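You operate a simulated robot arm through the tools that you are given. There is no shell and no other tool. Be economical: measure what you need, move in short steps, check, and stop when the job is done.

You run a simulated robot arm. Do the job below in one go: nothing can be reset, and whatever is moved stays where it is left.

JOB
Clamp the blue cloth in the grip tray, soap the small white brush and scrub its mark off.
Fine: use the yellow soap bar; the brush goes back. Set down upright: small white brush. What is to be rubbed or washed off counts as gone when no trace of it is left.

The check looks at the end state, three seconds after you hand in, the way a careful person would. Anything else that was tipped, shoved, dropped, spilled or broken makes it a failure. Flat cloth is picked up by pressing the open fingertips on it (5 to 10 N) and closing them slowly along it; thin cloth reads only 2 to 8 mm in the jaws.

ROBOT AND FRAMES
A 7-joint arm with a fingered hand on a trunk, on a base that drives. Base frame: it is fixed to the floor where the robot stands at the start and does not move with it; the origin is under the middle of the robot, x ahead of it, y to its left, z up; the surface under the hand at the start is at about z = 750. Units: mm, rad, N and s.
With the tool pointing down near the work surface it reaches from about 320 to 720 mm from the robot's upright axis, wherever it stands. Its first joint turns from -2.897 to 2.897 rad. Places, roughly: bed of the grip tray [600, -500, 800]; clamp of the grip tray [600, -400, 800]; yellow soap bar [600, -300, 800]. Payload 4 kg.
The TCP is the grasp point between the finger pads, 26 mm short of the fingertips. In the tool frame z runs along the fingers and y along their closing line. Largest opening 148 mm; the body of the gripper starts 73 mm behind the TCP. The gripper is a hand of 3 fingers: y runs from the thumb to the fingers, the wrist lies at [0, 0, -239] in the tool frame, and closing takes about 1.5 s.
Orientation is that of the tool frame in the base frame, as [roll, pitch, yaw] about the fixed x, y, z axes, in that order (R = Rz(yaw) Ry(pitch) Rx(roll)). With the fingers straight down and closing along the base's y, the tool's x points along the base's -x, its y along +y and its z along -z.

CONTROLS
- The arm moves only by the tool drive_tool. Its argument "plan" is a list that holds one entry, the list of rows, each a list of 7 numbers: the closure in counts, from 0 (fully open) to 255 (shut), then the shift along the base's x, y, z in mm, then the turn, a rotation vector about the base's x, y, z in rad. In form: [[[grip, tx, ty, tz, ax, ay, az], ...]]. A call has 1 to 20 rows; each row shifts and turns the commanded pose from where the row before left it. A row lasts 0.2 s, in which the tool goes at most 50 mm and 0.15 rad; a call with a longer step from one row to the next is refused whole, and so is a gripper value outside its range. Where a pose cannot be reached the arm comes as near as it can. A force on the tool above 40 N (or 10 N above the force at the start of the call, whichever is more), or a blocked arm, ends the call early, and 0.2 s more pass. Each finger travels about 72 mm/s and halts on what it meets, pressing with about 22 N; the grip force reading is that of the motor and also rises with nothing between the fingers. The clock runs only during rows and for 0.2 s after the last one: add rows that do not move to give the fingers time. It gives the time, the measured TCP pose, the force on the tool (base axes), the opening and the grip force at its end, in the units of the frame above (readings bear some noise), with the torque about the TCP (base axes, N m) and any sound that the robot's microphone picked up.
- Cameras (640 x 400 px; columns grow to the right, rows downward): "scene" is now at [6.8, 96.2, 1563.4]; the picture's right is [-0.61, -0.79, 0.00], its down [-0.51, 0.40, -0.76] and it looks along [0.60, -0.47, -0.65] (base axes); focal length 261 px, centre (320, 200). "wrist" rides on the gripper at [68, -39, -90] in the tool frame; the picture's right is [0.50, 0.87, 0.00], its down [-0.66, 0.38, -0.65] and it looks along [-0.57, 0.33, 0.76] (tool axes); focal length 222 px, centre (320, 200). There is no depth. A picture from a camera that has moved, and an enlarged one, comes with that camera's place and axes in the base frame and with its lens.
- get_image(camera): a new picture of that camera. No time passes.
- move_column(by): slides the trunk up (or, below 0, down) by that many mm; the arm and the scene camera ride with it, the base frame stays. It gives what a move gives, with no picture.
- roll_base(legs): drives the robot by 1 to 6 legs, each [ahead, left, turn to the left] in mm, mm and rad, along the robot's own axes; the way and the turn of a leg run together, so that a leg with both is an arc; at most 1500 mm and 3.142 rad a leg. The arm and the cameras ride along, it lands a little off, and it stops where it bumps. It gives what a move gives.
- set_grasp(shape): the hand has 3 fingers and takes this shape, open, in about a second: jaw (thumb against the fingers, like two jaws); tri (thumb and two fingers); tip (a fingertip pinch); poke (one finger out to press); point (the index stretched); flat (the hand flat); cup (the hand cupped); fist (a fist). The gripper value then closes the fingers along that shape, each until it touches; the sizes above hold for jaw. It gives what a move gives, with no picture.
- turn_head(pan, tilt): turns the head with the scene camera to pan (to the left, within 2.705 rad either way) and tilt (down, from -0.506 to 1.204), counted from straight ahead of the robot. It gives what a move gives.
- close_up(camera, box): a new picture of the part [left, top, right, bottom] of that camera's present view, enlarged. No time passes.
- job_done(): hands the job in; it is judged then, once.

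Work in short steps. Places have to be worked out from the pictures, the camera data and where the tool is seen: move nearer, look again, correct. Check each grasp and each placing, and mend what went wrong. You have 120 turns and 90 pictures in all, those below and enlarged ones among them. Open the gripper and draw the arm clear of the work before you hand the job in, unless the task says otherwise; then end with one line.

The tools are called as a command line: name --argument value ..., lists and objects as JSON in quotes. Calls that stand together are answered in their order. drive_tool: Moves the arm, as the interface text tells. Its arguments: {"type":"object","properties":{"plan":{"type":"array"}},"required":["plan"]} The other tools are called the same way: move_column (by) slides the trunk up or down; set_grasp (shape) gives the hand a shape; roll_base (legs) drives the base; turn_head (pan, tilt) turns the head that bears the scene camera; get_image (camera) takes a picture; close_up (camera, box) takes an enlarged picture of a part of a camera's view; job_done () hands the job in.

At the start:

```text
clock: 0.0
ee_pos: [379.2, -140.4, 1177.0]
orientation: [3.14, -0.001, 3.141]
wrist_force: [0.3, 0.5, -0.3]
torque: [0.0, -0.01, 0.0]
width: 147.7
grip_force: 0.0
shape: jaw
trunk travel left (down, up): [-525.0, 65.0]
robot x, y, heading: [1.2, 3.8, -0.001]
head pan, tilt: [-0.661, 0.709]
```

scene: 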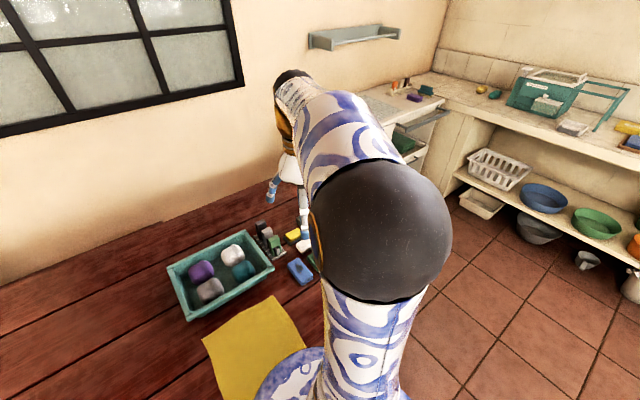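
wrist: 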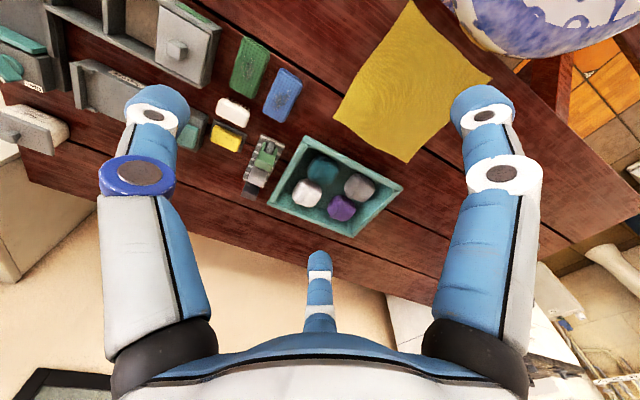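

The wrist view shows a table with cloths, blocks/soaps, and a tray structure at the left. I enlarge both views to identify things.

close_up --camera "wrist" --box '[0, 0, 320, 200]'

close_up --camera "scene" --box '[160, 180, 360, 305]'

```text
2.00 times, centred on (160, 100) of wrist
camera zoom: at [313.1, -179.0, 1265.6], right [-0.5, 0.87, 0.0], down [0.66, 0.38, 0.65], along [0.57, 0.33, -0.76], focal length 444 px, centre (640, 400)
```

zoom: 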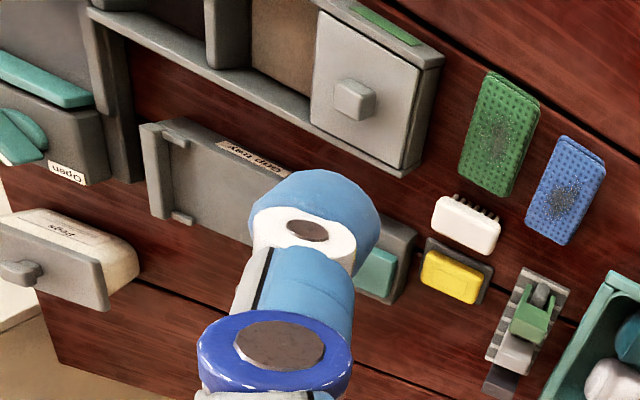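

```text
3.20 times, centred on (260, 242) of scene
camera zoom: at [6.8, 96.2, 1563.4], right [-0.61, -0.79, 0.0], down [-0.51, 0.4, -0.76], along [0.6, -0.47, -0.65], focal length 835 px, centre (512, 64)
```

zoom: 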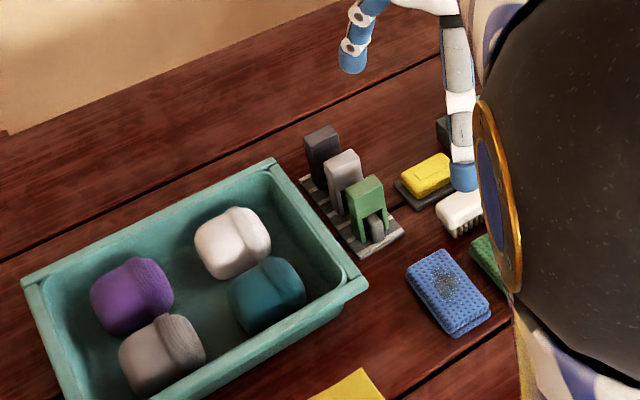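

Positions by rays: soap near (615,-255), brush near (550,-253), blue cloth near (470,-175), tray around (600,-460). I move the hand right at height for a clear wrist view of the tray.

drive_tool --plan '[[[0, 0, -45, 0, 0, 0, 0], [0, 0, -45, 0, 0, 0, 0], [0, 0, -45, 0, 0, 0, 0], [0, 0, -45, 0, 0, 0, 0], [0, 0, -45, 0, 0, 0, 0], [0, 0, -45, 0, 0, 0, 0], [0, 0, -45, 0, 0, 0, 0], [0, 0, 0, 0, 0, 0, 0]]]'

get_image --camera "wrist"

get_image --camera "scene"

```text
clock: 1.8
ee_pos: [377.8, -456.4, 1176.2]
orientation: [3.141, 0.0, -3.14]
wrist_force: [-0.1, 0.0, 0.8]
torque: [0.03, 0.02, 0.01]
width: 148.1
grip_force: 0.1
shape: jaw
trunk travel left (down, up): [-525.0, 65.0]
robot x, y, heading: [-1.1, 0.0, -0.003]
head pan, tilt: [-0.661, 0.709]
```

```text
85 pictures are left
camera wrist: at [310.7, -494.6, 1265.0], right [-0.5, 0.87, 0.0], down [0.66, 0.38, 0.65], along [0.57, 0.33, -0.76], focal length 222 px, centre (320, 200)
```

wrist: 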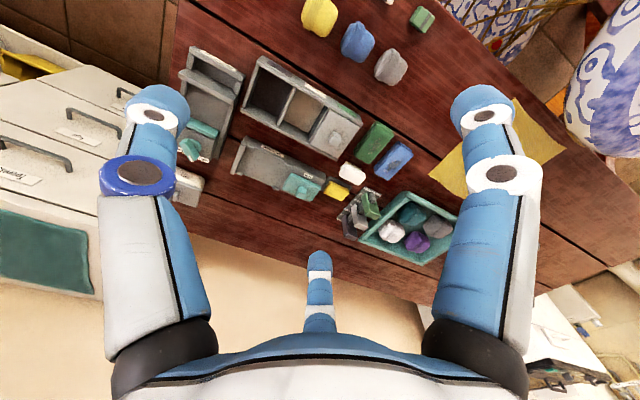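

```text
84 pictures are left
camera scene: at [6.8, 96.1, 1563.4], right [-0.61, -0.79, 0.0], down [-0.51, 0.4, -0.76], along [0.6, -0.47, -0.65], focal length 261 px, centre (320, 200)
```

scene: 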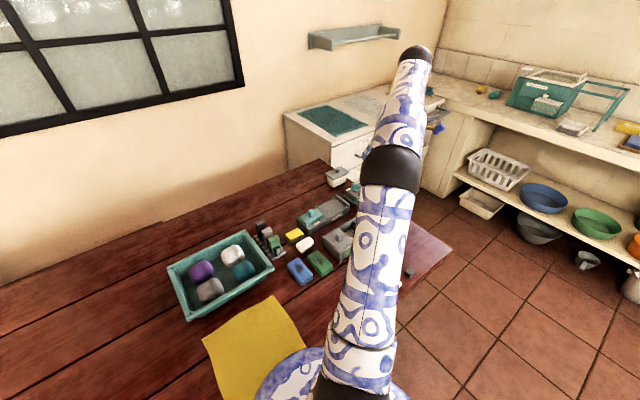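

close_up --camera "wrist" --box '[190, 80, 430, 230]'

close_up --camera "scene" --box '[230, 160, 390, 290]'

```text
2.67 times, centred on (310, 155) of wrist
camera zoom: at [310.7, -494.6, 1265.0], right [-0.5, 0.87, 0.0], down [0.66, 0.38, 0.65], along [0.57, 0.33, -0.76], focal length 592 px, centre (347, 320)
```

zoom: 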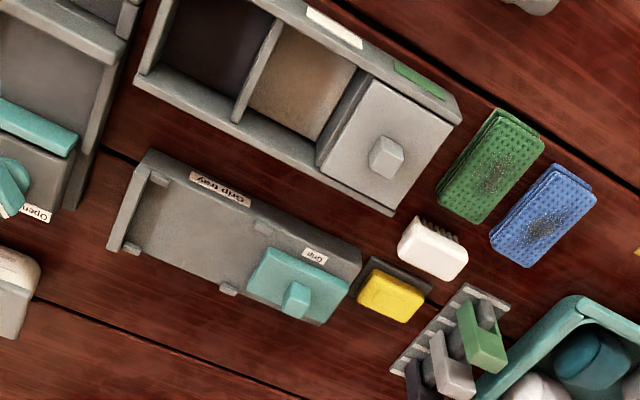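

```text
3.08 times, centred on (310, 225) of scene
camera zoom: at [6.8, 96.1, 1563.4], right [-0.61, -0.79, 0.0], down [-0.51, 0.4, -0.76], along [0.6, -0.47, -0.65], focal length 803 px, centre (351, 123)
```

zoom: 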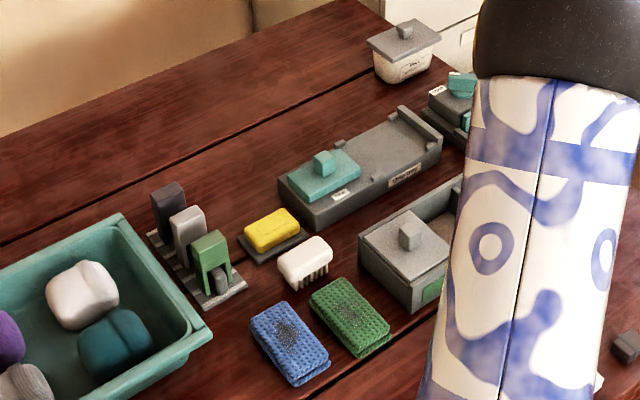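

Rays from the two cameras agree: soap (625,-259, top ~785), tray x 590–700, y -530…-315, teal clamp near (648,-355), blue cloth about 95×60 at (475,-182). I go lower to view the tray mechanism.

drive_tool --plan '[[[0, 15, -10, -40, 0, 0, 0], [0, 15, -10, -40, 0, 0, 0], [0, 15, -10, -40, 0, 0, 0], [0, 15, -10, -40, 0, 0, 0], [0, 0, 0, 0, 0, 0, 0]]]'

get_image --camera "wrist"

close_up --camera "wrist" --box '[180, 80, 420, 230]'

close_up --camera "scene" --box '[280, 180, 360, 240]'

```text
clock: 3.0
ee_pos: [439.7, -494.1, 1017.5]
orientation: [-3.141, -0.001, 3.141]
wrist_force: [0.5, 0.6, -1.2]
torque: [0.0, 0.0, 0.03]
width: 148.0
grip_force: 0.0
shape: jaw
trunk travel left (down, up): [-525.0, 65.0]
robot x, y, heading: [-1.1, -5.8, 0.003]
head pan, tilt: [-0.661, 0.709]
```

```text
81 pictures are left
camera wrist: at [372.9, -533.2, 1106.4], right [-0.5, 0.87, 0.0], down [0.66, 0.38, 0.65], along [0.57, 0.33, -0.76], focal length 222 px, centre (320, 200)
```

wrist: 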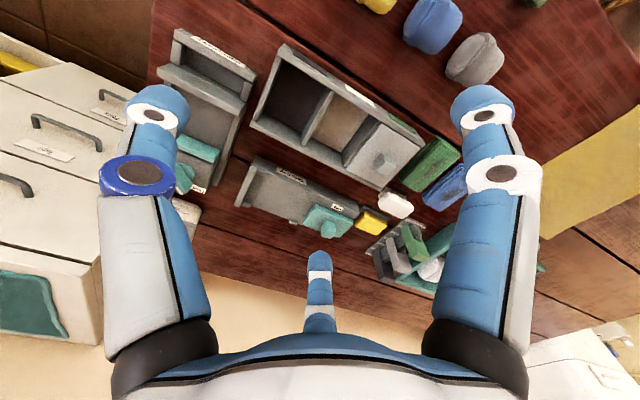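

```text
2.67 times, centred on (300, 155) of wrist
camera zoom: at [372.9, -533.2, 1106.4], right [-0.5, 0.87, 0.0], down [0.66, 0.38, 0.65], along [0.57, 0.33, -0.76], focal length 592 px, centre (373, 320)
```

zoom: 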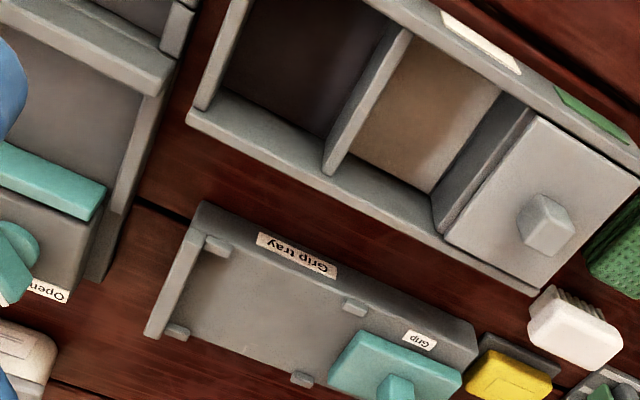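

```text
6.67 times, centred on (320, 210) of scene
camera zoom: at [6.9, 95.9, 1563.4], right [-0.61, -0.79, 0.0], down [-0.51, 0.4, -0.76], along [0.6, -0.47, -0.65], focal length 1740 px, centre (320, 133)
```

zoom: 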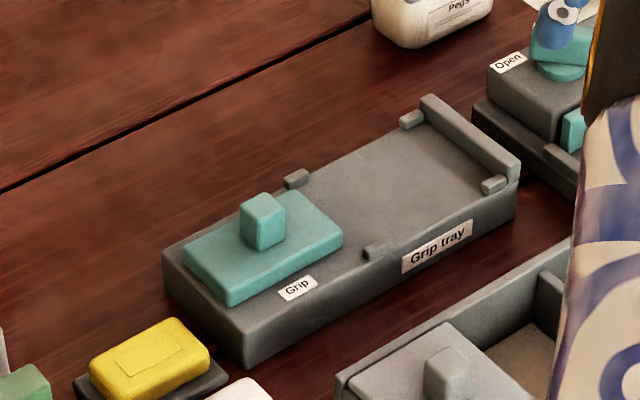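

The tray has a bed between four corner posts (x 600–681, y -513…-416, z≈795), an end stop at y≈-522 and a teal sliding clamp. Before choosing the blue cloth, I check the other blue thing and the dotted blue piece closely.

close_up --camera "wrist" --box '[370, 0, 530, 100]'

close_up --camera "scene" --box '[270, 225, 350, 290]'

```text
4.00 times, centred on (450, 50) of wrist
camera zoom: at [372.9, -533.2, 1106.4], right [-0.5, 0.87, 0.0], down [0.66, 0.38, 0.65], along [0.57, 0.33, -0.76], focal length 888 px, centre (-200, 800)
```

zoom: 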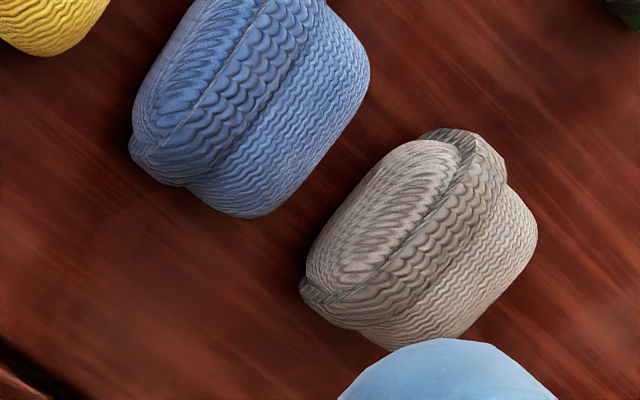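

```text
6.15 times, centred on (310, 258) of scene
camera zoom: at [6.9, 95.9, 1563.4], right [-0.61, -0.79, 0.0], down [-0.51, 0.4, -0.76], along [0.6, -0.47, -0.65], focal length 1606 px, centre (382, -154)
```

zoom: 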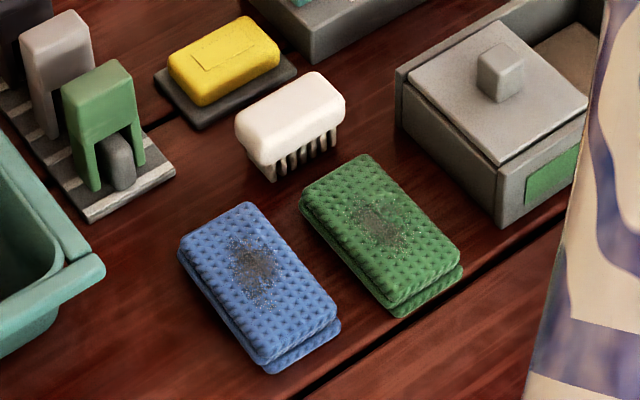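

The blue things by the front edge are rolled socks; the dotted blue piece with the dark smudge is the cloth. I set the hand to jaw explicitly and partly close it in the air to see how the three fingers move.

set_grasp --shape "jaw"

drive_tool --plan '[[[130, 0, 0, 0, 0, 0, 0], [130, 0, 0, 0, 0, 0, 0], [130, 0, 0, 0, 0, 0, 0], [130, 0, 0, 0, 0, 0, 0], [130, 0, 0, 0, 0, 0, 0]]]'

get_image --camera "wrist"

```text
clock: 3.9
ee_pos: [440.4, -493.7, 1017.9]
orientation: [3.141, 0.0, 3.14]
wrist_force: [-0.6, -0.2, -0.2]
torque: [0.01, -0.01, 0.0]
width: 148.0
grip_force: 0.0
shape: jaw
trunk travel left (down, up): [-525.0, 65.0]
robot x, y, heading: [2.8, 0.3, 0.003]
head pan, tilt: [-0.661, 0.709]
```

```text
clock: 5.1
ee_pos: [440.5, -493.8, 1018.0]
orientation: [3.141, 0.0, 3.141]
wrist_force: [-0.2, 0.3, 0.5]
torque: [0.03, 0.0, 0.03]
width: 73.2
grip_force: 0.0
shape: jaw
trunk travel left (down, up): [-525.0, 65.0]
robot x, y, heading: [2.3, 0.9, 0.002]
head pan, tilt: [-0.661, 0.709]
```

```text
76 pictures are left
camera wrist: at [372.7, -533.1, 1106.8], right [-0.5, 0.87, 0.0], down [0.66, 0.38, 0.65], along [0.57, 0.33, -0.76], focal length 222 px, centre (320, 200)
```

wrist: 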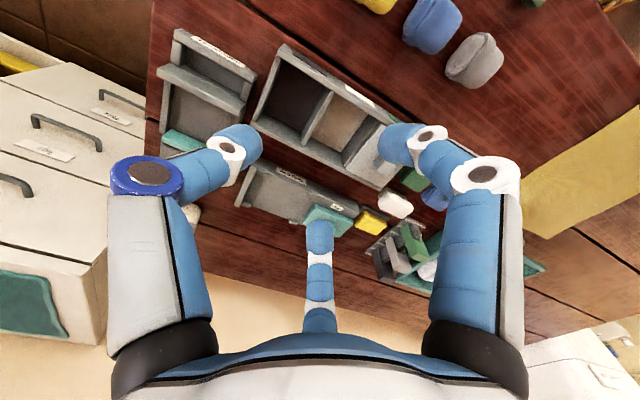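

The three fingers close radially in this shape. I look at the "tip" shape half closed as an alternative for a true two-sided pinch.

set_grasp --shape "tip"

get_image --camera "wrist"

drive_tool --plan '[[[130, 0, 0, 0, 0, 0, 0], [130, 0, 0, 0, 0, 0, 0], [130, 0, 0, 0, 0, 0, 0], [130, 0, 0, 0, 0, 0, 0], [130, 0, 0, 0, 0, 0, 0]]]'

get_image --camera "wrist"

```text
clock: 6.0
ee_pos: [440.8, -494.6, 1016.8]
orientation: [3.142, 0.0, -3.14]
wrist_force: [-0.7, -0.4, -0.6]
torque: [0.01, -0.01, 0.0]
width: 147.7
grip_force: 0.2
shape: tip
trunk travel left (down, up): [-525.0, 65.0]
robot x, y, heading: [2.2, 4.0, -0.002]
head pan, tilt: [-0.661, 0.709]
```

```text
75 pictures are left
camera wrist: at [372.7, -533.1, 1106.8], right [-0.5, 0.87, 0.0], down [0.66, 0.38, 0.65], along [0.57, 0.33, -0.76], focal length 222 px, centre (320, 200)
```

wrist: 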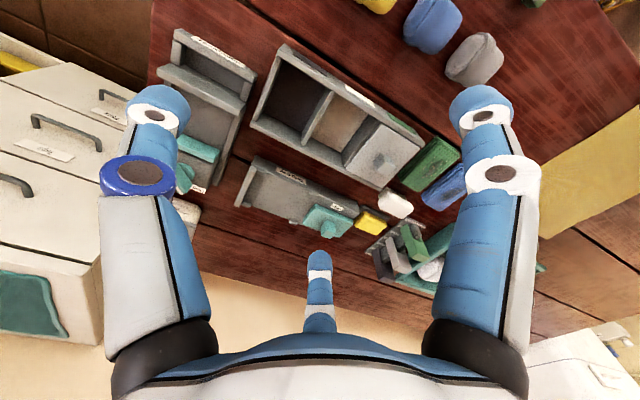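

```text
clock: 7.2
ee_pos: [440.2, -494.9, 1017.6]
orientation: [-3.139, 0.0, -3.141]
wrist_force: [0.6, 0.6, -0.2]
torque: [0.01, -0.01, -0.02]
width: 73.0
grip_force: 0.0
shape: tip
trunk travel left (down, up): [-525.0, 65.0]
robot x, y, heading: [-3.1, -3.9, -0.004]
head pan, tilt: [-0.661, 0.709]
```

```text
74 pictures are left
camera wrist: at [372.7, -533.1, 1106.9], right [-0.5, 0.87, 0.0], down [0.66, 0.38, 0.65], along [0.57, 0.33, -0.76], focal length 222 px, centre (320, 200)
```

wrist: 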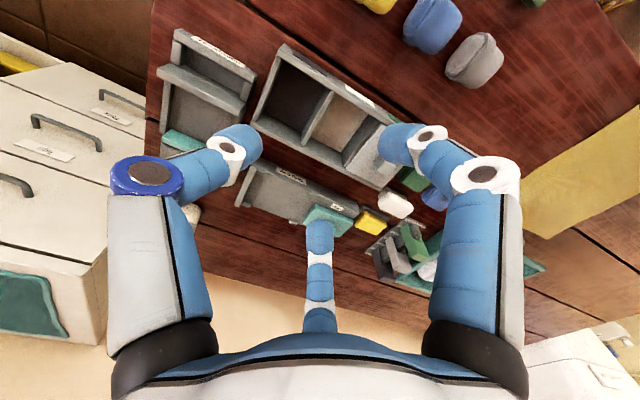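

The shape makes little visual difference, so I'll treat it as a three-jaw hand closing radially. I move over the cloths to measure the gap between blue and green.

set_grasp --shape "jaw"

drive_tool --plan '[[[0, -7, 42, -20, 0, 0, 0], [0, -7, 42, -20, 0, 0, 0], [0, -7, 42, -20, 0, 0, 0], [0, -7, 42, -20, 0, 0, 0], [0, -7, 42, -20, 0, 0, 0], [0, -7, 42, -20, 0, 0, 0], [0, 0, 0, 0, 0, 0, 0]]]'

get_image --camera "wrist"

get_image --camera "scene"

```text
clock: 8.1
ee_pos: [439.7, -494.9, 1017.1]
orientation: [3.14, 0.001, -3.141]
wrist_force: [1.0, -0.4, 0.6]
torque: [-0.02, 0.03, 0.0]
width: 147.8
grip_force: 0.0
shape: jaw
trunk travel left (down, up): [-525.0, 65.0]
robot x, y, heading: [-0.7, -0.5, 0.004]
head pan, tilt: [-0.661, 0.709]
```

```text
clock: 9.7
ee_pos: [397.3, -243.3, 895.7]
orientation: [-3.141, 0.001, -3.141]
wrist_force: [0.4, -0.2, -0.4]
torque: [0.01, 0.01, -0.01]
width: 147.7
grip_force: 0.1
shape: jaw
trunk travel left (down, up): [-525.0, 65.0]
robot x, y, heading: [0.2, 1.1, 0.004]
head pan, tilt: [-0.661, 0.709]
```

```text
73 pictures are left
camera wrist: at [330.2, -282.2, 985.4], right [-0.5, 0.87, 0.0], down [0.66, 0.38, 0.65], along [0.57, 0.33, -0.76], focal length 222 px, centre (320, 200)
```

wrist: 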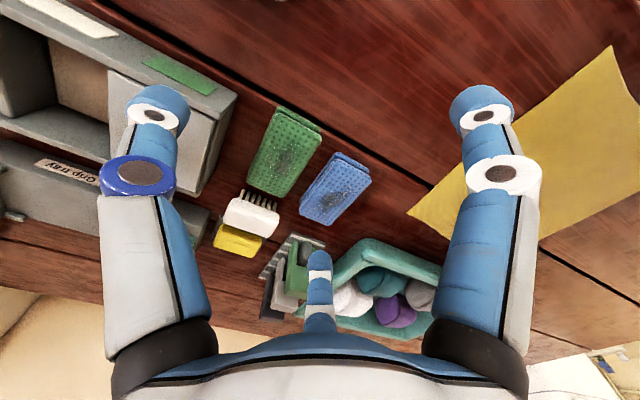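

```text
72 pictures are left
camera scene: at [6.8, 96.2, 1563.4], right [-0.61, -0.79, 0.0], down [-0.51, 0.4, -0.76], along [0.6, -0.47, -0.65], focal length 261 px, centre (320, 200)
```

scene: 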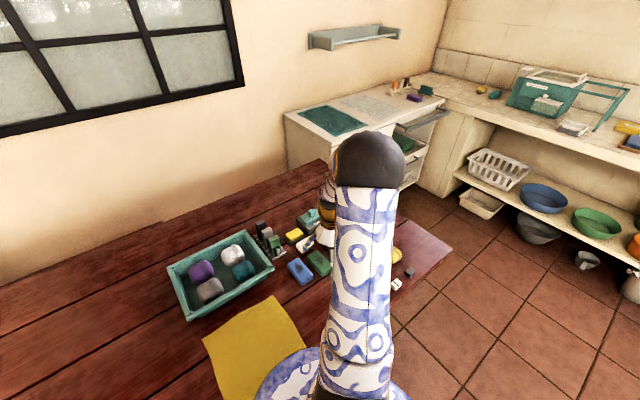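

close_up --camera "wrist" --box '[200, 90, 440, 240]'

```text
2.67 times, centred on (320, 165) of wrist
camera zoom: at [330.2, -282.2, 985.4], right [-0.5, 0.87, 0.0], down [0.66, 0.38, 0.65], along [0.57, 0.33, -0.76], focal length 592 px, centre (320, 293)
```

zoom: 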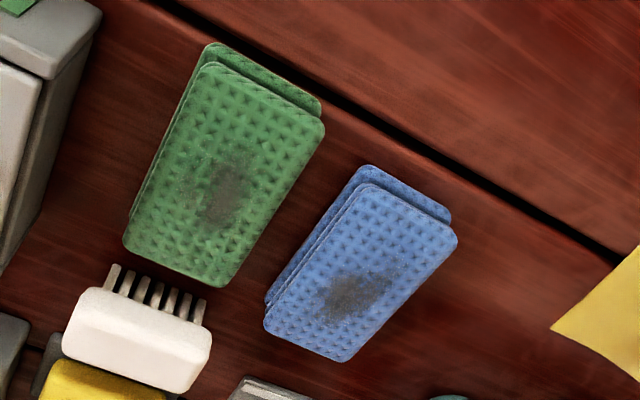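

Closer measurement: blue cloth x 430–524, y -202…-155 (centre 477,-178), with a ~27 mm gap to the green. I'll centre the TCP slightly toward +y (y=-164.5) with opening ~100 so the thumb enters the gap, first stopping above it.

drive_tool --plan '[[[83, 20, 20, -10, 0, 0, 0], [83, 20, 20, -10, 0, 0, 0], [83, 20, 20, -10, 0, 0, 0], [83, 20, 18.7, -20, 0, 0, 0], [83, 0, 0, -20, 0, 0, 0], [83, 0, 0, 0, 0, 0, 0]]]'

get_image --camera "wrist"

close_up --camera "scene" --box '[250, 200, 370, 290]'

```text
clock: 11.1
ee_pos: [477.8, -164.8, 827.1]
orientation: [3.141, 0.0, 3.141]
wrist_force: [0.2, -0.1, -0.1]
torque: [-0.01, -0.02, -0.05]
width: 100.1
grip_force: 0.1
shape: jaw
trunk travel left (down, up): [-525.0, 65.0]
robot x, y, heading: [0.9, 2.4, 0.002]
head pan, tilt: [-0.661, 0.709]
```

```text
70 pictures are left
camera wrist: at [410.2, -203.6, 915.4], right [-0.5, 0.87, 0.0], down [0.66, 0.38, 0.65], along [0.57, 0.33, -0.76], focal length 222 px, centre (320, 200)
```

wrist: 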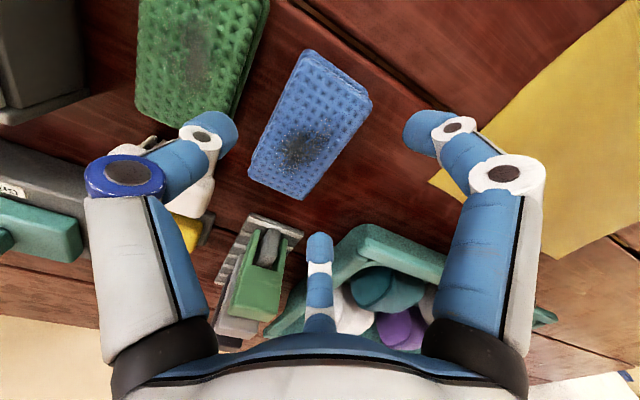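

```text
4.44 times, centred on (310, 245) of scene
camera zoom: at [6.9, 96.0, 1563.4], right [-0.61, -0.79, 0.0], down [-0.51, 0.4, -0.76], along [0.6, -0.47, -0.65], focal length 1160 px, centre (364, 0)
```

zoom: 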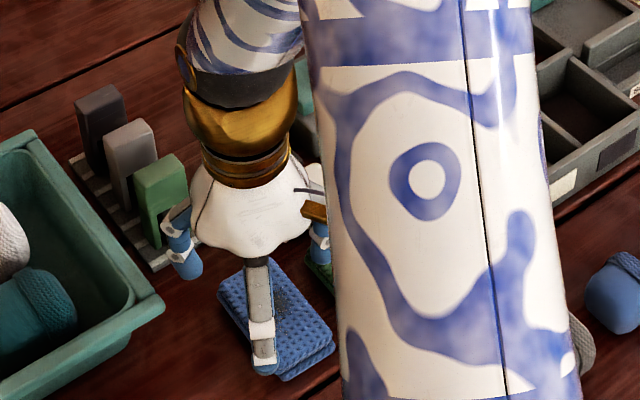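

The fingers look ~20 mm thick, so I shift 4 mm further +y and narrow to ~90 mm, lowering to just above the cloth for a check.

drive_tool --plan '[[[100, 0, 0, 0, 0, 0, 0], [100, -1, 4, -10, 0, 0, 0], [100, 0, 0, -12, 0, 0, 0], [100, 0, 0, 0, 0, 0, 0]]]'

get_image --camera "wrist"

close_up --camera "wrist" --box '[80, 0, 400, 200]'

```text
clock: 12.1
ee_pos: [477.3, -161.5, 805.1]
orientation: [-3.141, 0.0, 3.141]
wrist_force: [-0.7, 0.5, -1.1]
torque: [0.02, -0.02, -0.02]
width: 90.8
grip_force: 0.0
shape: jaw
trunk travel left (down, up): [-525.0, 65.0]
robot x, y, heading: [-2.9, 0.2, -0.0]
head pan, tilt: [-0.661, 0.709]
```

```text
68 pictures are left
camera wrist: at [409.7, -199.6, 893.2], right [-0.5, 0.87, 0.0], down [0.66, 0.38, 0.65], along [0.57, 0.33, -0.76], focal length 222 px, centre (320, 200)
```

wrist: 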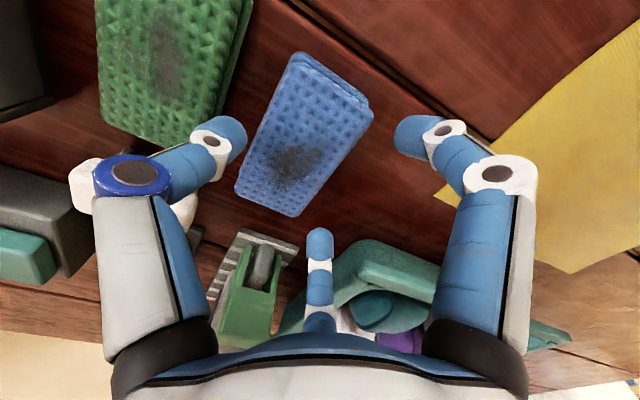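

```text
2.00 times, centred on (240, 100) of wrist
camera zoom: at [409.7, -199.6, 893.2], right [-0.5, 0.87, 0.0], down [0.66, 0.38, 0.65], along [0.57, 0.33, -0.76], focal length 444 px, centre (480, 400)
```

zoom: 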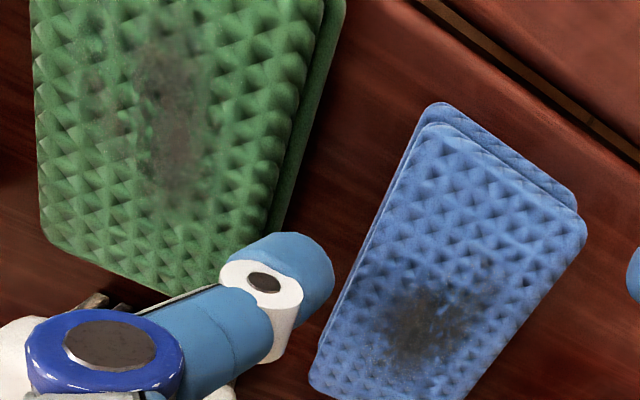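

The thumb (about 28 mm thick visually) would brush the green cloth in the gap. I'll widen it: close the fingers, press lightly on the blue cloth off the mark and drag it toward +y.

drive_tool --plan '[[[255, 0, 0, 30, 0, 0, 0], [255, -15, -16.5, 0, 0, 0, 0], [255, 0, 0, 0, 0, 0, 0], [255, 0, 0, 0, 0, 0, 0], [255, 0, 0, 0, 0, 0, 0], [255, 0, 0, 0, 0, 0, 0], [255, 0, 0, -15, 0, 0, 0], [255, 0, 0, -10, 0, 0, 0], [255, 0, 0, -5, 0, 0, 0], [255, 0, 0, 0, 0, 0, 0]]]'

get_image --camera "wrist"

```text
clock: 14.3
ee_pos: [461.5, -177.4, 804.0]
orientation: [-3.141, -0.001, 3.14]
wrist_force: [0.6, 0.5, 0.0]
torque: [-0.02, 0.0, -0.01]
width: 0.2
grip_force: 22.2
shape: jaw
trunk travel left (down, up): [-525.0, 65.0]
robot x, y, heading: [-2.7, 1.3, -0.006]
head pan, tilt: [-0.661, 0.709]
```

```text
66 pictures are left
camera wrist: at [394.9, -216.1, 893.8], right [-0.5, 0.87, 0.0], down [0.66, 0.38, 0.65], along [0.57, 0.33, -0.76], focal length 222 px, centre (320, 200)
```

wrist: 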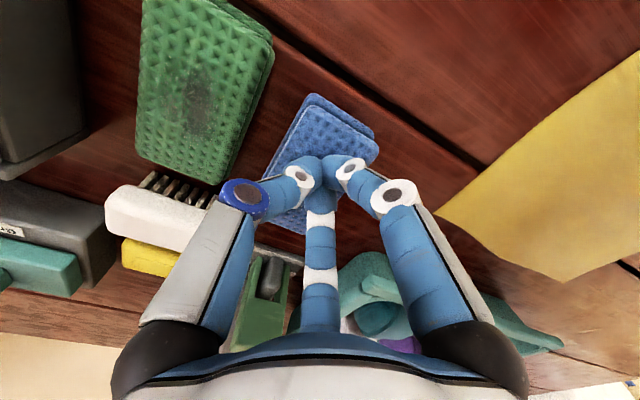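

Tips are centred over the cloth. I descend in small steps to feel contact.

drive_tool --plan '[[[255, 0, 0, -3, 0, 0, 0], [255, 0, 0, -2, 0, 0, 0], [255, 0, 0, -2, 0, 0, 0], [255, 0, 0, 0, 0, 0, 0]]]'

```text
clock: 15.0
ee_pos: [462.2, -177.4, 802.5]
orientation: [-3.139, 0.006, -3.14]
wrist_force: [-5.5, 2.2, 27.7]
torque: [0.09, 0.24, 0.0]
width: 0.2
grip_force: 22.0
shape: jaw
trunk travel left (down, up): [-525.0, 65.0]
robot x, y, heading: [-3.0, -3.2, 0.003]
head pan, tilt: [-0.661, 0.709]
stopped in row 3: the force on the tool passed its limit at 44 N (the readings are from after the stop); the commanded pose is now the measured one
```

Contact at TCP z≈803 (cloth top ~777). I ease off slightly and read.

drive_tool --plan '[[[255, 0, 0, 0.5, 0, 0, 0], [255, 0, 0, 0, 0, 0, 0]]]'

```text
clock: 15.6
ee_pos: [463.7, -177.3, 803.0]
orientation: [-3.138, 0.008, -3.14]
wrist_force: [-6.1, 2.3, 35.3]
torque: [0.08, 0.23, -0.03]
width: 0.0
grip_force: 21.3
shape: jaw
trunk travel left (down, up): [-525.0, 65.0]
robot x, y, heading: [1.0, 3.0, 0.004]
head pan, tilt: [-0.661, 0.709]
```

Still 35 N; lift 1.5 mm more.

drive_tool --plan '[[[255, 0, 0, 1.5, 0, 0, 0], [255, 0, 0, 0, 0, 0, 0]]]'

```text
clock: 16.2
ee_pos: [463.5, -176.8, 803.0]
orientation: [-3.14, 0.004, -3.14]
wrist_force: [-6.8, 1.7, 20.8]
torque: [0.07, 0.2, 0.01]
width: 0.0
grip_force: 21.5
shape: jaw
trunk travel left (down, up): [-525.0, 65.0]
robot x, y, heading: [3.1, 1.7, -0.001]
head pan, tilt: [-0.661, 0.709]
```

Raise 1 mm and drag 20 mm toward +y in small steps.

drive_tool --plan '[[[255, 0, 0, 1, 0, 0, 0], [255, 0, 4, 0, 0, 0, 0], [255, 0, 4, 0, 0, 0, 0], [255, 0, 4, 0, 0, 0, 0], [255, 0, 4, 0, 0, 0, 0], [255, 0, 4, 0, 0, 0, 0], [255, 0, 0, 0, 0, 0, 0]]]'

get_image --camera "wrist"

```text
clock: 17.8
ee_pos: [465.1, -157.6, 803.2]
orientation: [-3.141, 0.003, -3.14]
wrist_force: [-0.8, 0.1, 0.3]
torque: [0.01, 0.01, 0.0]
width: 0.0
grip_force: 22.3
shape: jaw
trunk travel left (down, up): [-525.0, 65.0]
robot x, y, heading: [-0.8, -1.9, -0.003]
head pan, tilt: [-0.661, 0.709]
```

```text
65 pictures are left
camera wrist: at [396.2, -196.1, 892.4], right [-0.5, 0.87, 0.0], down [0.65, 0.38, 0.66], along [0.57, 0.33, -0.76], focal length 222 px, centre (320, 200)
```

wrist: 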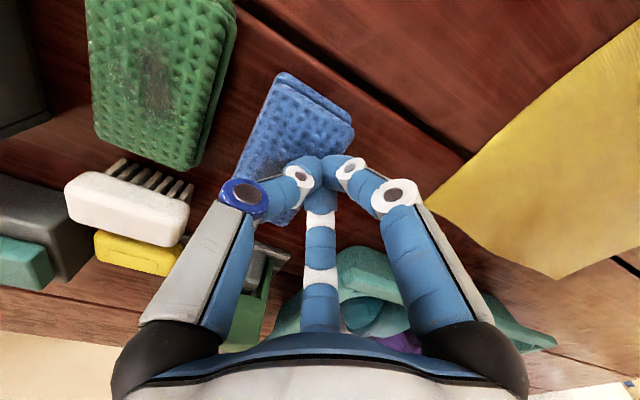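

The tips slid over without dragging. I return above the cloth middle and press with more force (~20 N), then drag again.

drive_tool --plan '[[[255, 0, 0, 8, 0, 0, 0], [255, 0, -24, 0, 0, 0, 0], [255, 0, 0, -8, 0, 0, 0], [255, 0, 0, -1, 0, 0, 0], [255, 0, 0, -0.7, 0, 0, 0], [255, 0, 0, 0, 0, 0, 0]]]'

```text
clock: 19.2
ee_pos: [463.2, -181.1, 803.0]
orientation: [-3.138, 0.007, -3.14]
wrist_force: [0.9, 1.3, 17.4]
torque: [0.06, -0.04, -0.03]
width: 0.0
grip_force: 22.1
shape: jaw
trunk travel left (down, up): [-525.0, 65.0]
robot x, y, heading: [-2.4, 2.0, 0.001]
head pan, tilt: [-0.661, 0.709]
```

drive_tool --plan '[[[255, 0, 3, -0.2, 0, 0, 0], [255, 0, 3, 0, 0, 0, 0], [255, 0, 3, 0, 0, 0, 0], [255, 0, 3, 0, 0, 0, 0], [255, 0, 3, 0, 0, 0, 0], [255, 0, 0, 0, 0, 0, 0]]]'

get_image --camera "wrist"

```text
clock: 20.6
ee_pos: [463.2, -166.4, 802.1]
orientation: [-3.138, 0.006, -3.14]
wrist_force: [-0.1, -5.8, 32.1]
torque: [-0.26, 0.04, 0.0]
width: 0.0
grip_force: 22.1
shape: jaw
trunk travel left (down, up): [-525.0, 65.0]
robot x, y, heading: [1.5, 3.0, 0.0]
head pan, tilt: [-0.661, 0.709]
```

```text
64 pictures are left
camera wrist: at [395.3, -204.6, 891.4], right [-0.5, 0.87, 0.0], down [0.65, 0.38, 0.66], along [0.57, 0.33, -0.75], focal length 222 px, centre (320, 200)
```

wrist: 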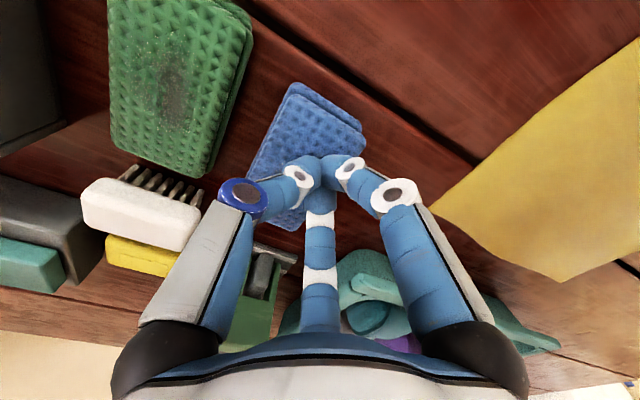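

Fingertip friction is too low. Using the hand's three-fold symmetry, turning it 60° puts two fingers at the cloth's free ends and none in the gap; I'll grab it that way to shift it away from green. First raise, turn and position above.

drive_tool --plan '[[[255, 0, 0, 30, 0, 0, 0], [59, 0, 0, 30, 0, 0, 0.14], [34, 4, 2, 0, 0, 0, 0.1472], [34, 10, 4, 0, 0, 0, 0.1472], [34, 0, 0, 0, 0, 0, 0.1472], [34, 0, 0, 0, 0, 0, 0.1472], [34, 0, 0, 0, 0, 0, 0.1472], [34, 0, 0, 0, 0, 0, 0.1472], [34, 0, 0, 0, 0, 0, 0.0238], [34, 0, 0, 0, 0, 0, 0]]]'

get_image --camera "wrist"

close_up --camera "scene" --box '[230, 200, 350, 290]'

```text
clock: 22.8
ee_pos: [478.4, -161.0, 862.4]
orientation: [-3.14, 0.003, -2.093]
wrist_force: [0.8, -0.9, 0.9]
torque: [-0.01, -0.02, -0.03]
width: 127.7
grip_force: 0.0
shape: jaw
trunk travel left (down, up): [-525.0, 65.0]
robot x, y, heading: [-0.1, 2.0, 0.0]
head pan, tilt: [-0.661, 0.709]
```

```text
63 pictures are left
camera wrist: at [477.8, -238.7, 950.5], right [-1.0, 0.0, 0.0], down [0.0, 0.76, 0.66], along [0.0, 0.66, -0.76], focal length 222 px, centre (320, 200)
```

wrist: 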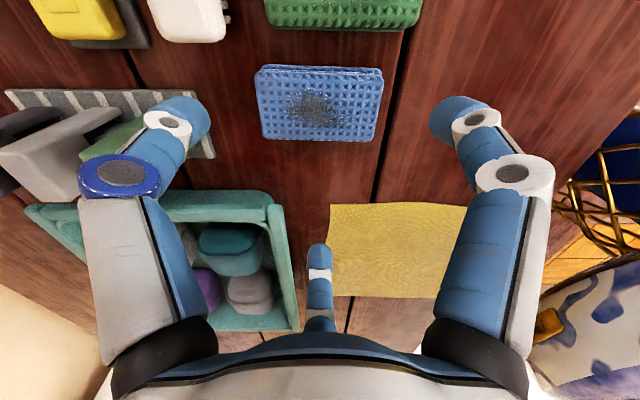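

```text
4.44 times, centred on (290, 245) of scene
camera zoom: at [6.8, 96.1, 1563.4], right [-0.61, -0.79, 0.0], down [-0.51, 0.4, -0.76], along [0.6, -0.47, -0.65], focal length 1160 px, centre (453, 0)
```

zoom: 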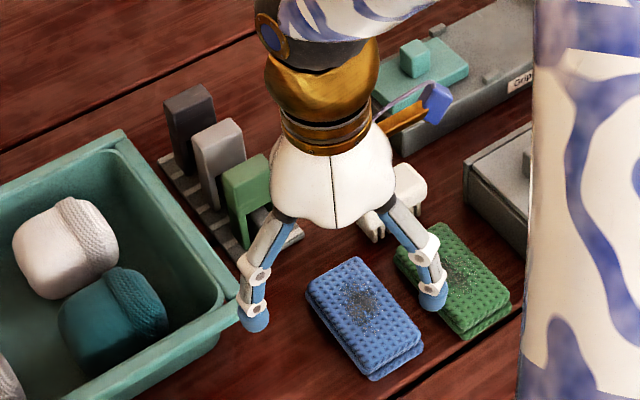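

Hand is oriented as wanted: two fingers flank the cloth ends. I shift 5 mm to +y, descend to TCP z≈786, and take a look.

drive_tool --plan '[[[34, -1, 5, -20, 0, 0, 0], [34, 0, 0, -20, 0, 0, 0], [34, 0, 0, -20, 0, 0, 0], [34, 0, 0, -16, 0, 0, 0], [34, 0, 0, 0, 0, 0, 0]]]'

get_image --camera "wrist"

```text
clock: 24.0
ee_pos: [477.6, -155.8, 785.4]
orientation: [-3.14, 0.002, -2.095]
wrist_force: [-0.4, -0.6, -0.1]
torque: [0.04, -0.01, -0.01]
width: 128.2
grip_force: 0.1
shape: jaw
trunk travel left (down, up): [-525.0, 65.0]
robot x, y, heading: [-1.0, 0.3, 0.002]
head pan, tilt: [-0.661, 0.709]
```

```text
61 pictures are left
camera wrist: at [476.8, -234.5, 874.5], right [-1.0, 0.0, 0.0], down [0.0, 0.76, 0.66], along [0.0, 0.66, -0.76], focal length 222 px, centre (320, 200)
```

wrist: 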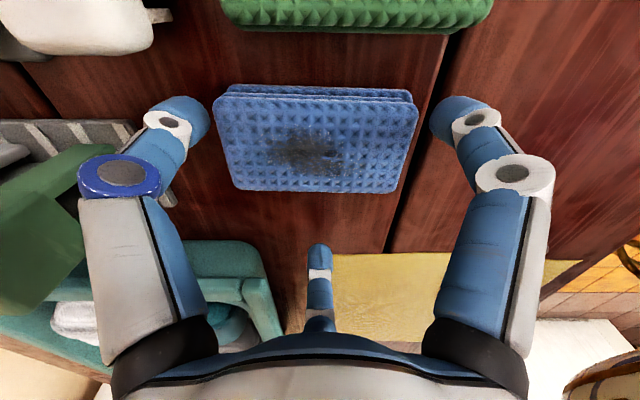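

Clear on all sides. I close gradually.

drive_tool --plan '[[[50, 0, 0, 0, 0, 0, 0], [65, 0, 0, 0, 0, 0, 0], [80, 0, 0, 0, 0, 0, 0], [95, 0, 0, 0, 0, 0, 0], [110, 0, 0, 0, 0, 0, 0], [110, 0, 0, 0, 0, 0, 0]]]'

get_image --camera "wrist"

```text
clock: 25.4
ee_pos: [477.5, -156.1, 784.8]
orientation: [-3.139, 0.005, -2.095]
wrist_force: [-1.0, 0.3, -0.3]
torque: [-0.01, -0.02, 0.01]
width: 82.0
grip_force: 21.4
shape: jaw
trunk travel left (down, up): [-525.0, 65.0]
robot x, y, heading: [-0.3, 0.4, -0.001]
head pan, tilt: [-0.661, 0.709]
```

```text
60 pictures are left
camera wrist: at [476.9, -234.5, 874.9], right [-1.0, 0.0, 0.0], down [0.0, 0.76, 0.66], along [0.0, 0.66, -0.76], focal length 222 px, centre (320, 200)
```

wrist: 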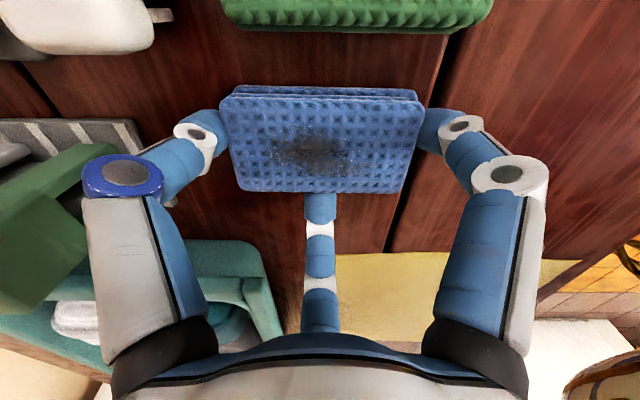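

All three fingers hold the cloth firmly. I lift slightly, shift it +25 mm in y and -15 mm in x, set it down and release.

drive_tool --plan '[[[120, 0, 0, 0, 0, 0, 0], [120, 0, 0, 8, 0, 0, 0], [120, -8, 13, 0, 0, 0, 0], [120, -7, 12, 0, 0, 0, 0], [120, 0, 0, -7, 0, 0, 0], [120, 0, 0, 0, 0, 0, 0], [90, 0, 0, 0, 0, 0, 0], [60, 0, 0, 0, 0, 0, 0], [34, 0, 0, 0, 0, 0, 0], [34, 0, 0, 0, 0, 0, 0]]]'

get_image --camera "wrist"

```text
clock: 27.6
ee_pos: [461.6, -130.8, 785.7]
orientation: [-3.14, 0.003, -2.095]
wrist_force: [0.3, 0.3, -0.3]
torque: [-0.01, 0.01, -0.02]
width: 128.0
grip_force: 0.0
shape: jaw
trunk travel left (down, up): [-525.0, 65.0]
robot x, y, heading: [-1.7, 1.8, 0.003]
head pan, tilt: [-0.661, 0.709]
```

```text
59 pictures are left
camera wrist: at [462.0, -208.9, 875.1], right [-1.0, 0.0, 0.0], down [0.0, 0.76, 0.66], along [0.0, 0.66, -0.76], focal length 222 px, centre (320, 200)
```

wrist: 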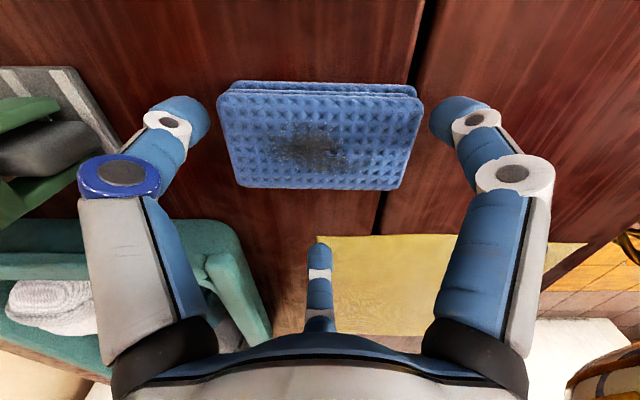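

Moved cleanly; cloth centre is now ≈(462,-153). Same hand orientation, but I raise and re-centre to y≈-165 so that two fingers take the -y long side and one the +y side.

drive_tool --plan '[[[34, 0, 0, 20, 0, 0, 0], [69, 0, 0, 25, 0, 0, 0], [69, 0, -17, 0, 0, 0, 0], [69, 0, -17, 0, 0, 0, 0], [69, 0, 0, -15, 0, 0, 0], [69, 0, 0, 0, 0, 0, 0]]]'

get_image --camera "wrist"

```text
clock: 29.0
ee_pos: [463.0, -163.7, 816.3]
orientation: [-3.139, 0.004, -2.095]
wrist_force: [-0.4, -0.4, 0.0]
torque: [0.02, 0.01, 0.0]
width: 108.3
grip_force: 0.0
shape: jaw
trunk travel left (down, up): [-525.0, 65.0]
robot x, y, heading: [-0.7, -1.0, -0.004]
head pan, tilt: [-0.661, 0.709]
```

```text
58 pictures are left
camera wrist: at [462.1, -242.6, 905.2], right [-1.0, 0.0, 0.0], down [0.0, 0.76, 0.66], along [0.0, 0.66, -0.76], focal length 222 px, centre (320, 200)
```

wrist: 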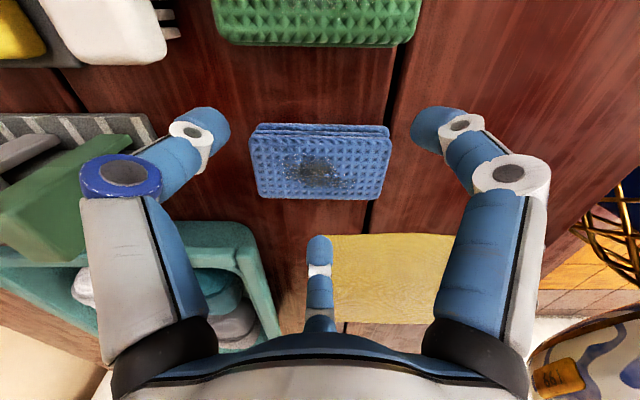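

Good clearance. Descend to TCP z≈788 and close gradually.

drive_tool --plan '[[[69, -1, -1, -14, 0, 0, 0], [69, 0, 0, -14, 0, 0, 0], [69, 0, 0, 0, 0, 0, 0], [85, 0, 0, 0, 0, 0, 0], [100, 0, 0, 0, 0, 0, 0], [115, 0, 0, 0, 0, 0, 0], [130, 0, 0, 0, 0, 0, 0], [145, 0, 0, 0, 0, 0, 0], [160, 0, 0, 0, 0, 0, 0], [160, 0, 0, 0, 0, 0, 0]]]'

get_image --camera "wrist"

```text
clock: 31.2
ee_pos: [461.9, -165.6, 790.1]
orientation: [-3.138, 0.005, -2.094]
wrist_force: [2.8, -1.0, 7.2]
torque: [0.08, -0.11, -0.07]
width: 45.0
grip_force: 21.8
shape: jaw
trunk travel left (down, up): [-525.0, 65.0]
robot x, y, heading: [2.4, -2.5, -0.004]
head pan, tilt: [-0.661, 0.709]
```

```text
57 pictures are left
camera wrist: at [461.4, -243.7, 877.9], right [-1.0, 0.0, -0.01], down [0.0, 0.76, 0.66], along [0.0, 0.66, -0.76], focal length 222 px, centre (320, 200)
```

wrist: 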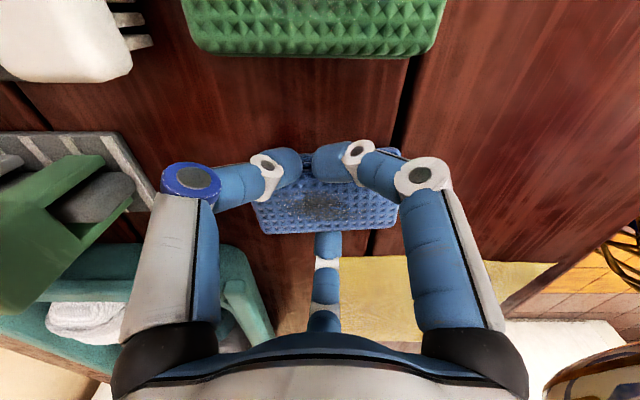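

Fingers appear to hold the -y side against the +y finger, though z-force suggests some contact on top. I test by lifting 25 mm and looking.

drive_tool --plan '[[[175, 0, 0, 0, 0, 0, 0], [175, 0, 0, 10, 0, 0, 0], [175, 0, 0, 15, 0, 0, 0], [175, 0, 0, 0, 0, 0, 0]]]'

get_image --camera "wrist"

close_up --camera "scene" --box '[230, 200, 350, 290]'

```text
clock: 32.2
ee_pos: [460.3, -165.2, 814.0]
orientation: [-3.141, 0.003, -2.094]
wrist_force: [0.7, -0.2, 0.5]
torque: [0.01, -0.03, 0.02]
width: 46.4
grip_force: 0.1
shape: jaw
trunk travel left (down, up): [-525.0, 65.0]
robot x, y, heading: [0.3, 1.7, 0.005]
head pan, tilt: [-0.661, 0.709]
```

```text
56 pictures are left
camera wrist: at [460.9, -244.0, 902.4], right [-1.0, 0.0, 0.0], down [0.0, 0.76, 0.66], along [0.0, 0.66, -0.76], focal length 222 px, centre (320, 200)
```

wrist: 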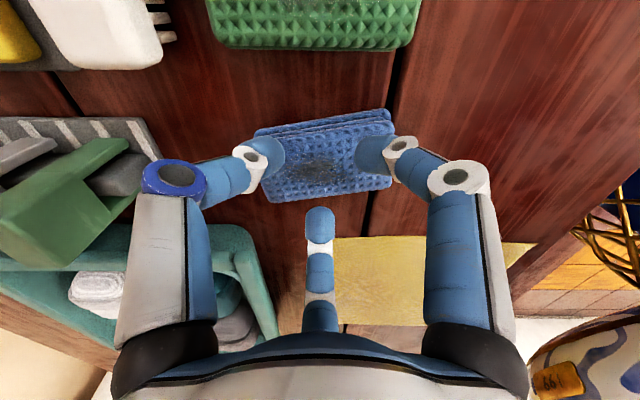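

```text
4.44 times, centred on (290, 245) of scene
camera zoom: at [6.8, 96.1, 1563.3], right [-0.61, -0.79, 0.0], down [-0.51, 0.4, -0.76], along [0.6, -0.47, -0.65], focal length 1160 px, centre (453, 0)
```

zoom: 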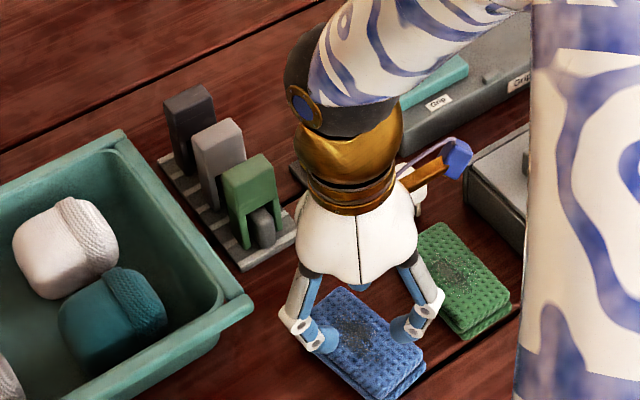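

It slipped: the pads rode onto the cloth top and turned it ~8°. Better: one finger at its near end and two opposing fingers mid-sides. I raise, open and turn the hand about -22°, then re-measure.

drive_tool --plan '[[[120, 0, 0, 30, 0, 0, 0], [90, 0, 0, 30, 0, 0, -0.128], [90, -10, 0, 0, 0, 0, -0.128], [90, -10, 5, 0, 0, 0, -0.128], [90, 0, 5, 0, 0, 0, 0], [90, 0, 0, 0, 0, 0, 0]]]'

get_image --camera "wrist"

close_up --camera "wrist" --box '[200, 60, 440, 210]'

```text
clock: 33.6
ee_pos: [441.2, -154.7, 874.1]
orientation: [-3.141, 0.003, -2.479]
wrist_force: [-0.2, -0.4, -0.5]
torque: [-0.02, -0.03, -0.01]
width: 95.1
grip_force: 0.0
shape: jaw
trunk travel left (down, up): [-525.0, 65.0]
robot x, y, heading: [-0.4, -0.9, 0.004]
head pan, tilt: [-0.661, 0.709]
```

```text
54 pictures are left
camera wrist: at [411.6, -227.7, 962.8], right [-0.93, 0.37, 0.0], down [0.28, 0.7, 0.66], along [0.25, 0.61, -0.76], focal length 222 px, centre (320, 200)
```

wrist: 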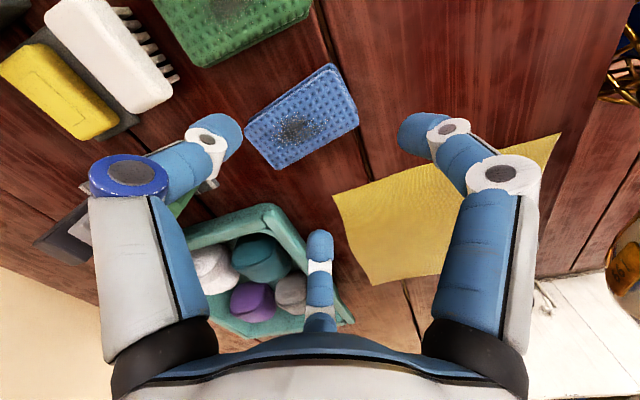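

```text
2.67 times, centred on (320, 135) of wrist
camera zoom: at [411.6, -227.7, 962.8], right [-0.93, 0.37, 0.0], down [0.28, 0.7, 0.66], along [0.25, 0.61, -0.76], focal length 592 px, centre (320, 373)
```

zoom: 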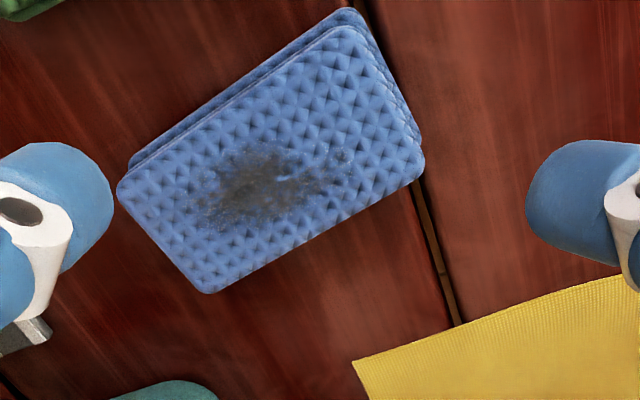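

Cloth is now centred at (457,-161), yaw 11°. I align the hand (+0.056 rad), TCP to (444.5,-164) with opening ~88, descend to z≈780.

drive_tool --plan '[[[103, 3.3, -9.3, 0, 0, 0, 0.056], [103, 0, 0, -40, 0, 0, 0], [103, 0, 0, -30, 0, 0, 0], [103, 0, 0, -14, 0, 0, 0], [103, 0, 0, -10, 0, 0, 0], [103, 0, 0, 0, 0, 0, 0]]]'

get_image --camera "wrist"

```text
clock: 35.0
ee_pos: [443.7, -164.5, 777.6]
orientation: [-3.141, 0.003, -2.424]
wrist_force: [0.4, 0.1, 0.0]
torque: [0.02, -0.02, -0.02]
width: 88.6
grip_force: 0.0
shape: jaw
trunk travel left (down, up): [-525.0, 65.0]
robot x, y, heading: [-0.8, -4.8, 0.003]
head pan, tilt: [-0.661, 0.709]
```

```text
52 pictures are left
camera wrist: at [418.9, -239.0, 868.2], right [-0.95, 0.32, 0.0], down [0.24, 0.72, 0.66], along [0.21, 0.62, -0.76], focal length 222 px, centre (320, 200)
```

wrist: 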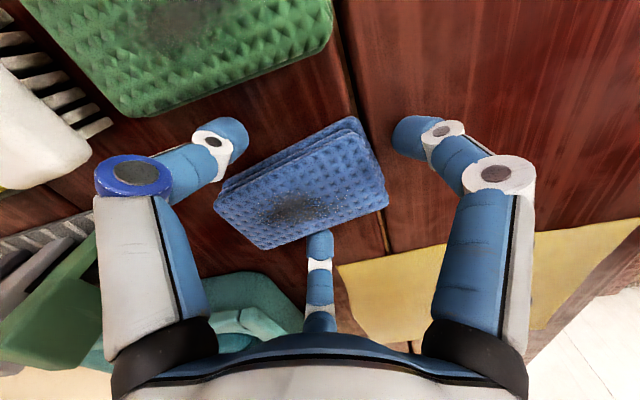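

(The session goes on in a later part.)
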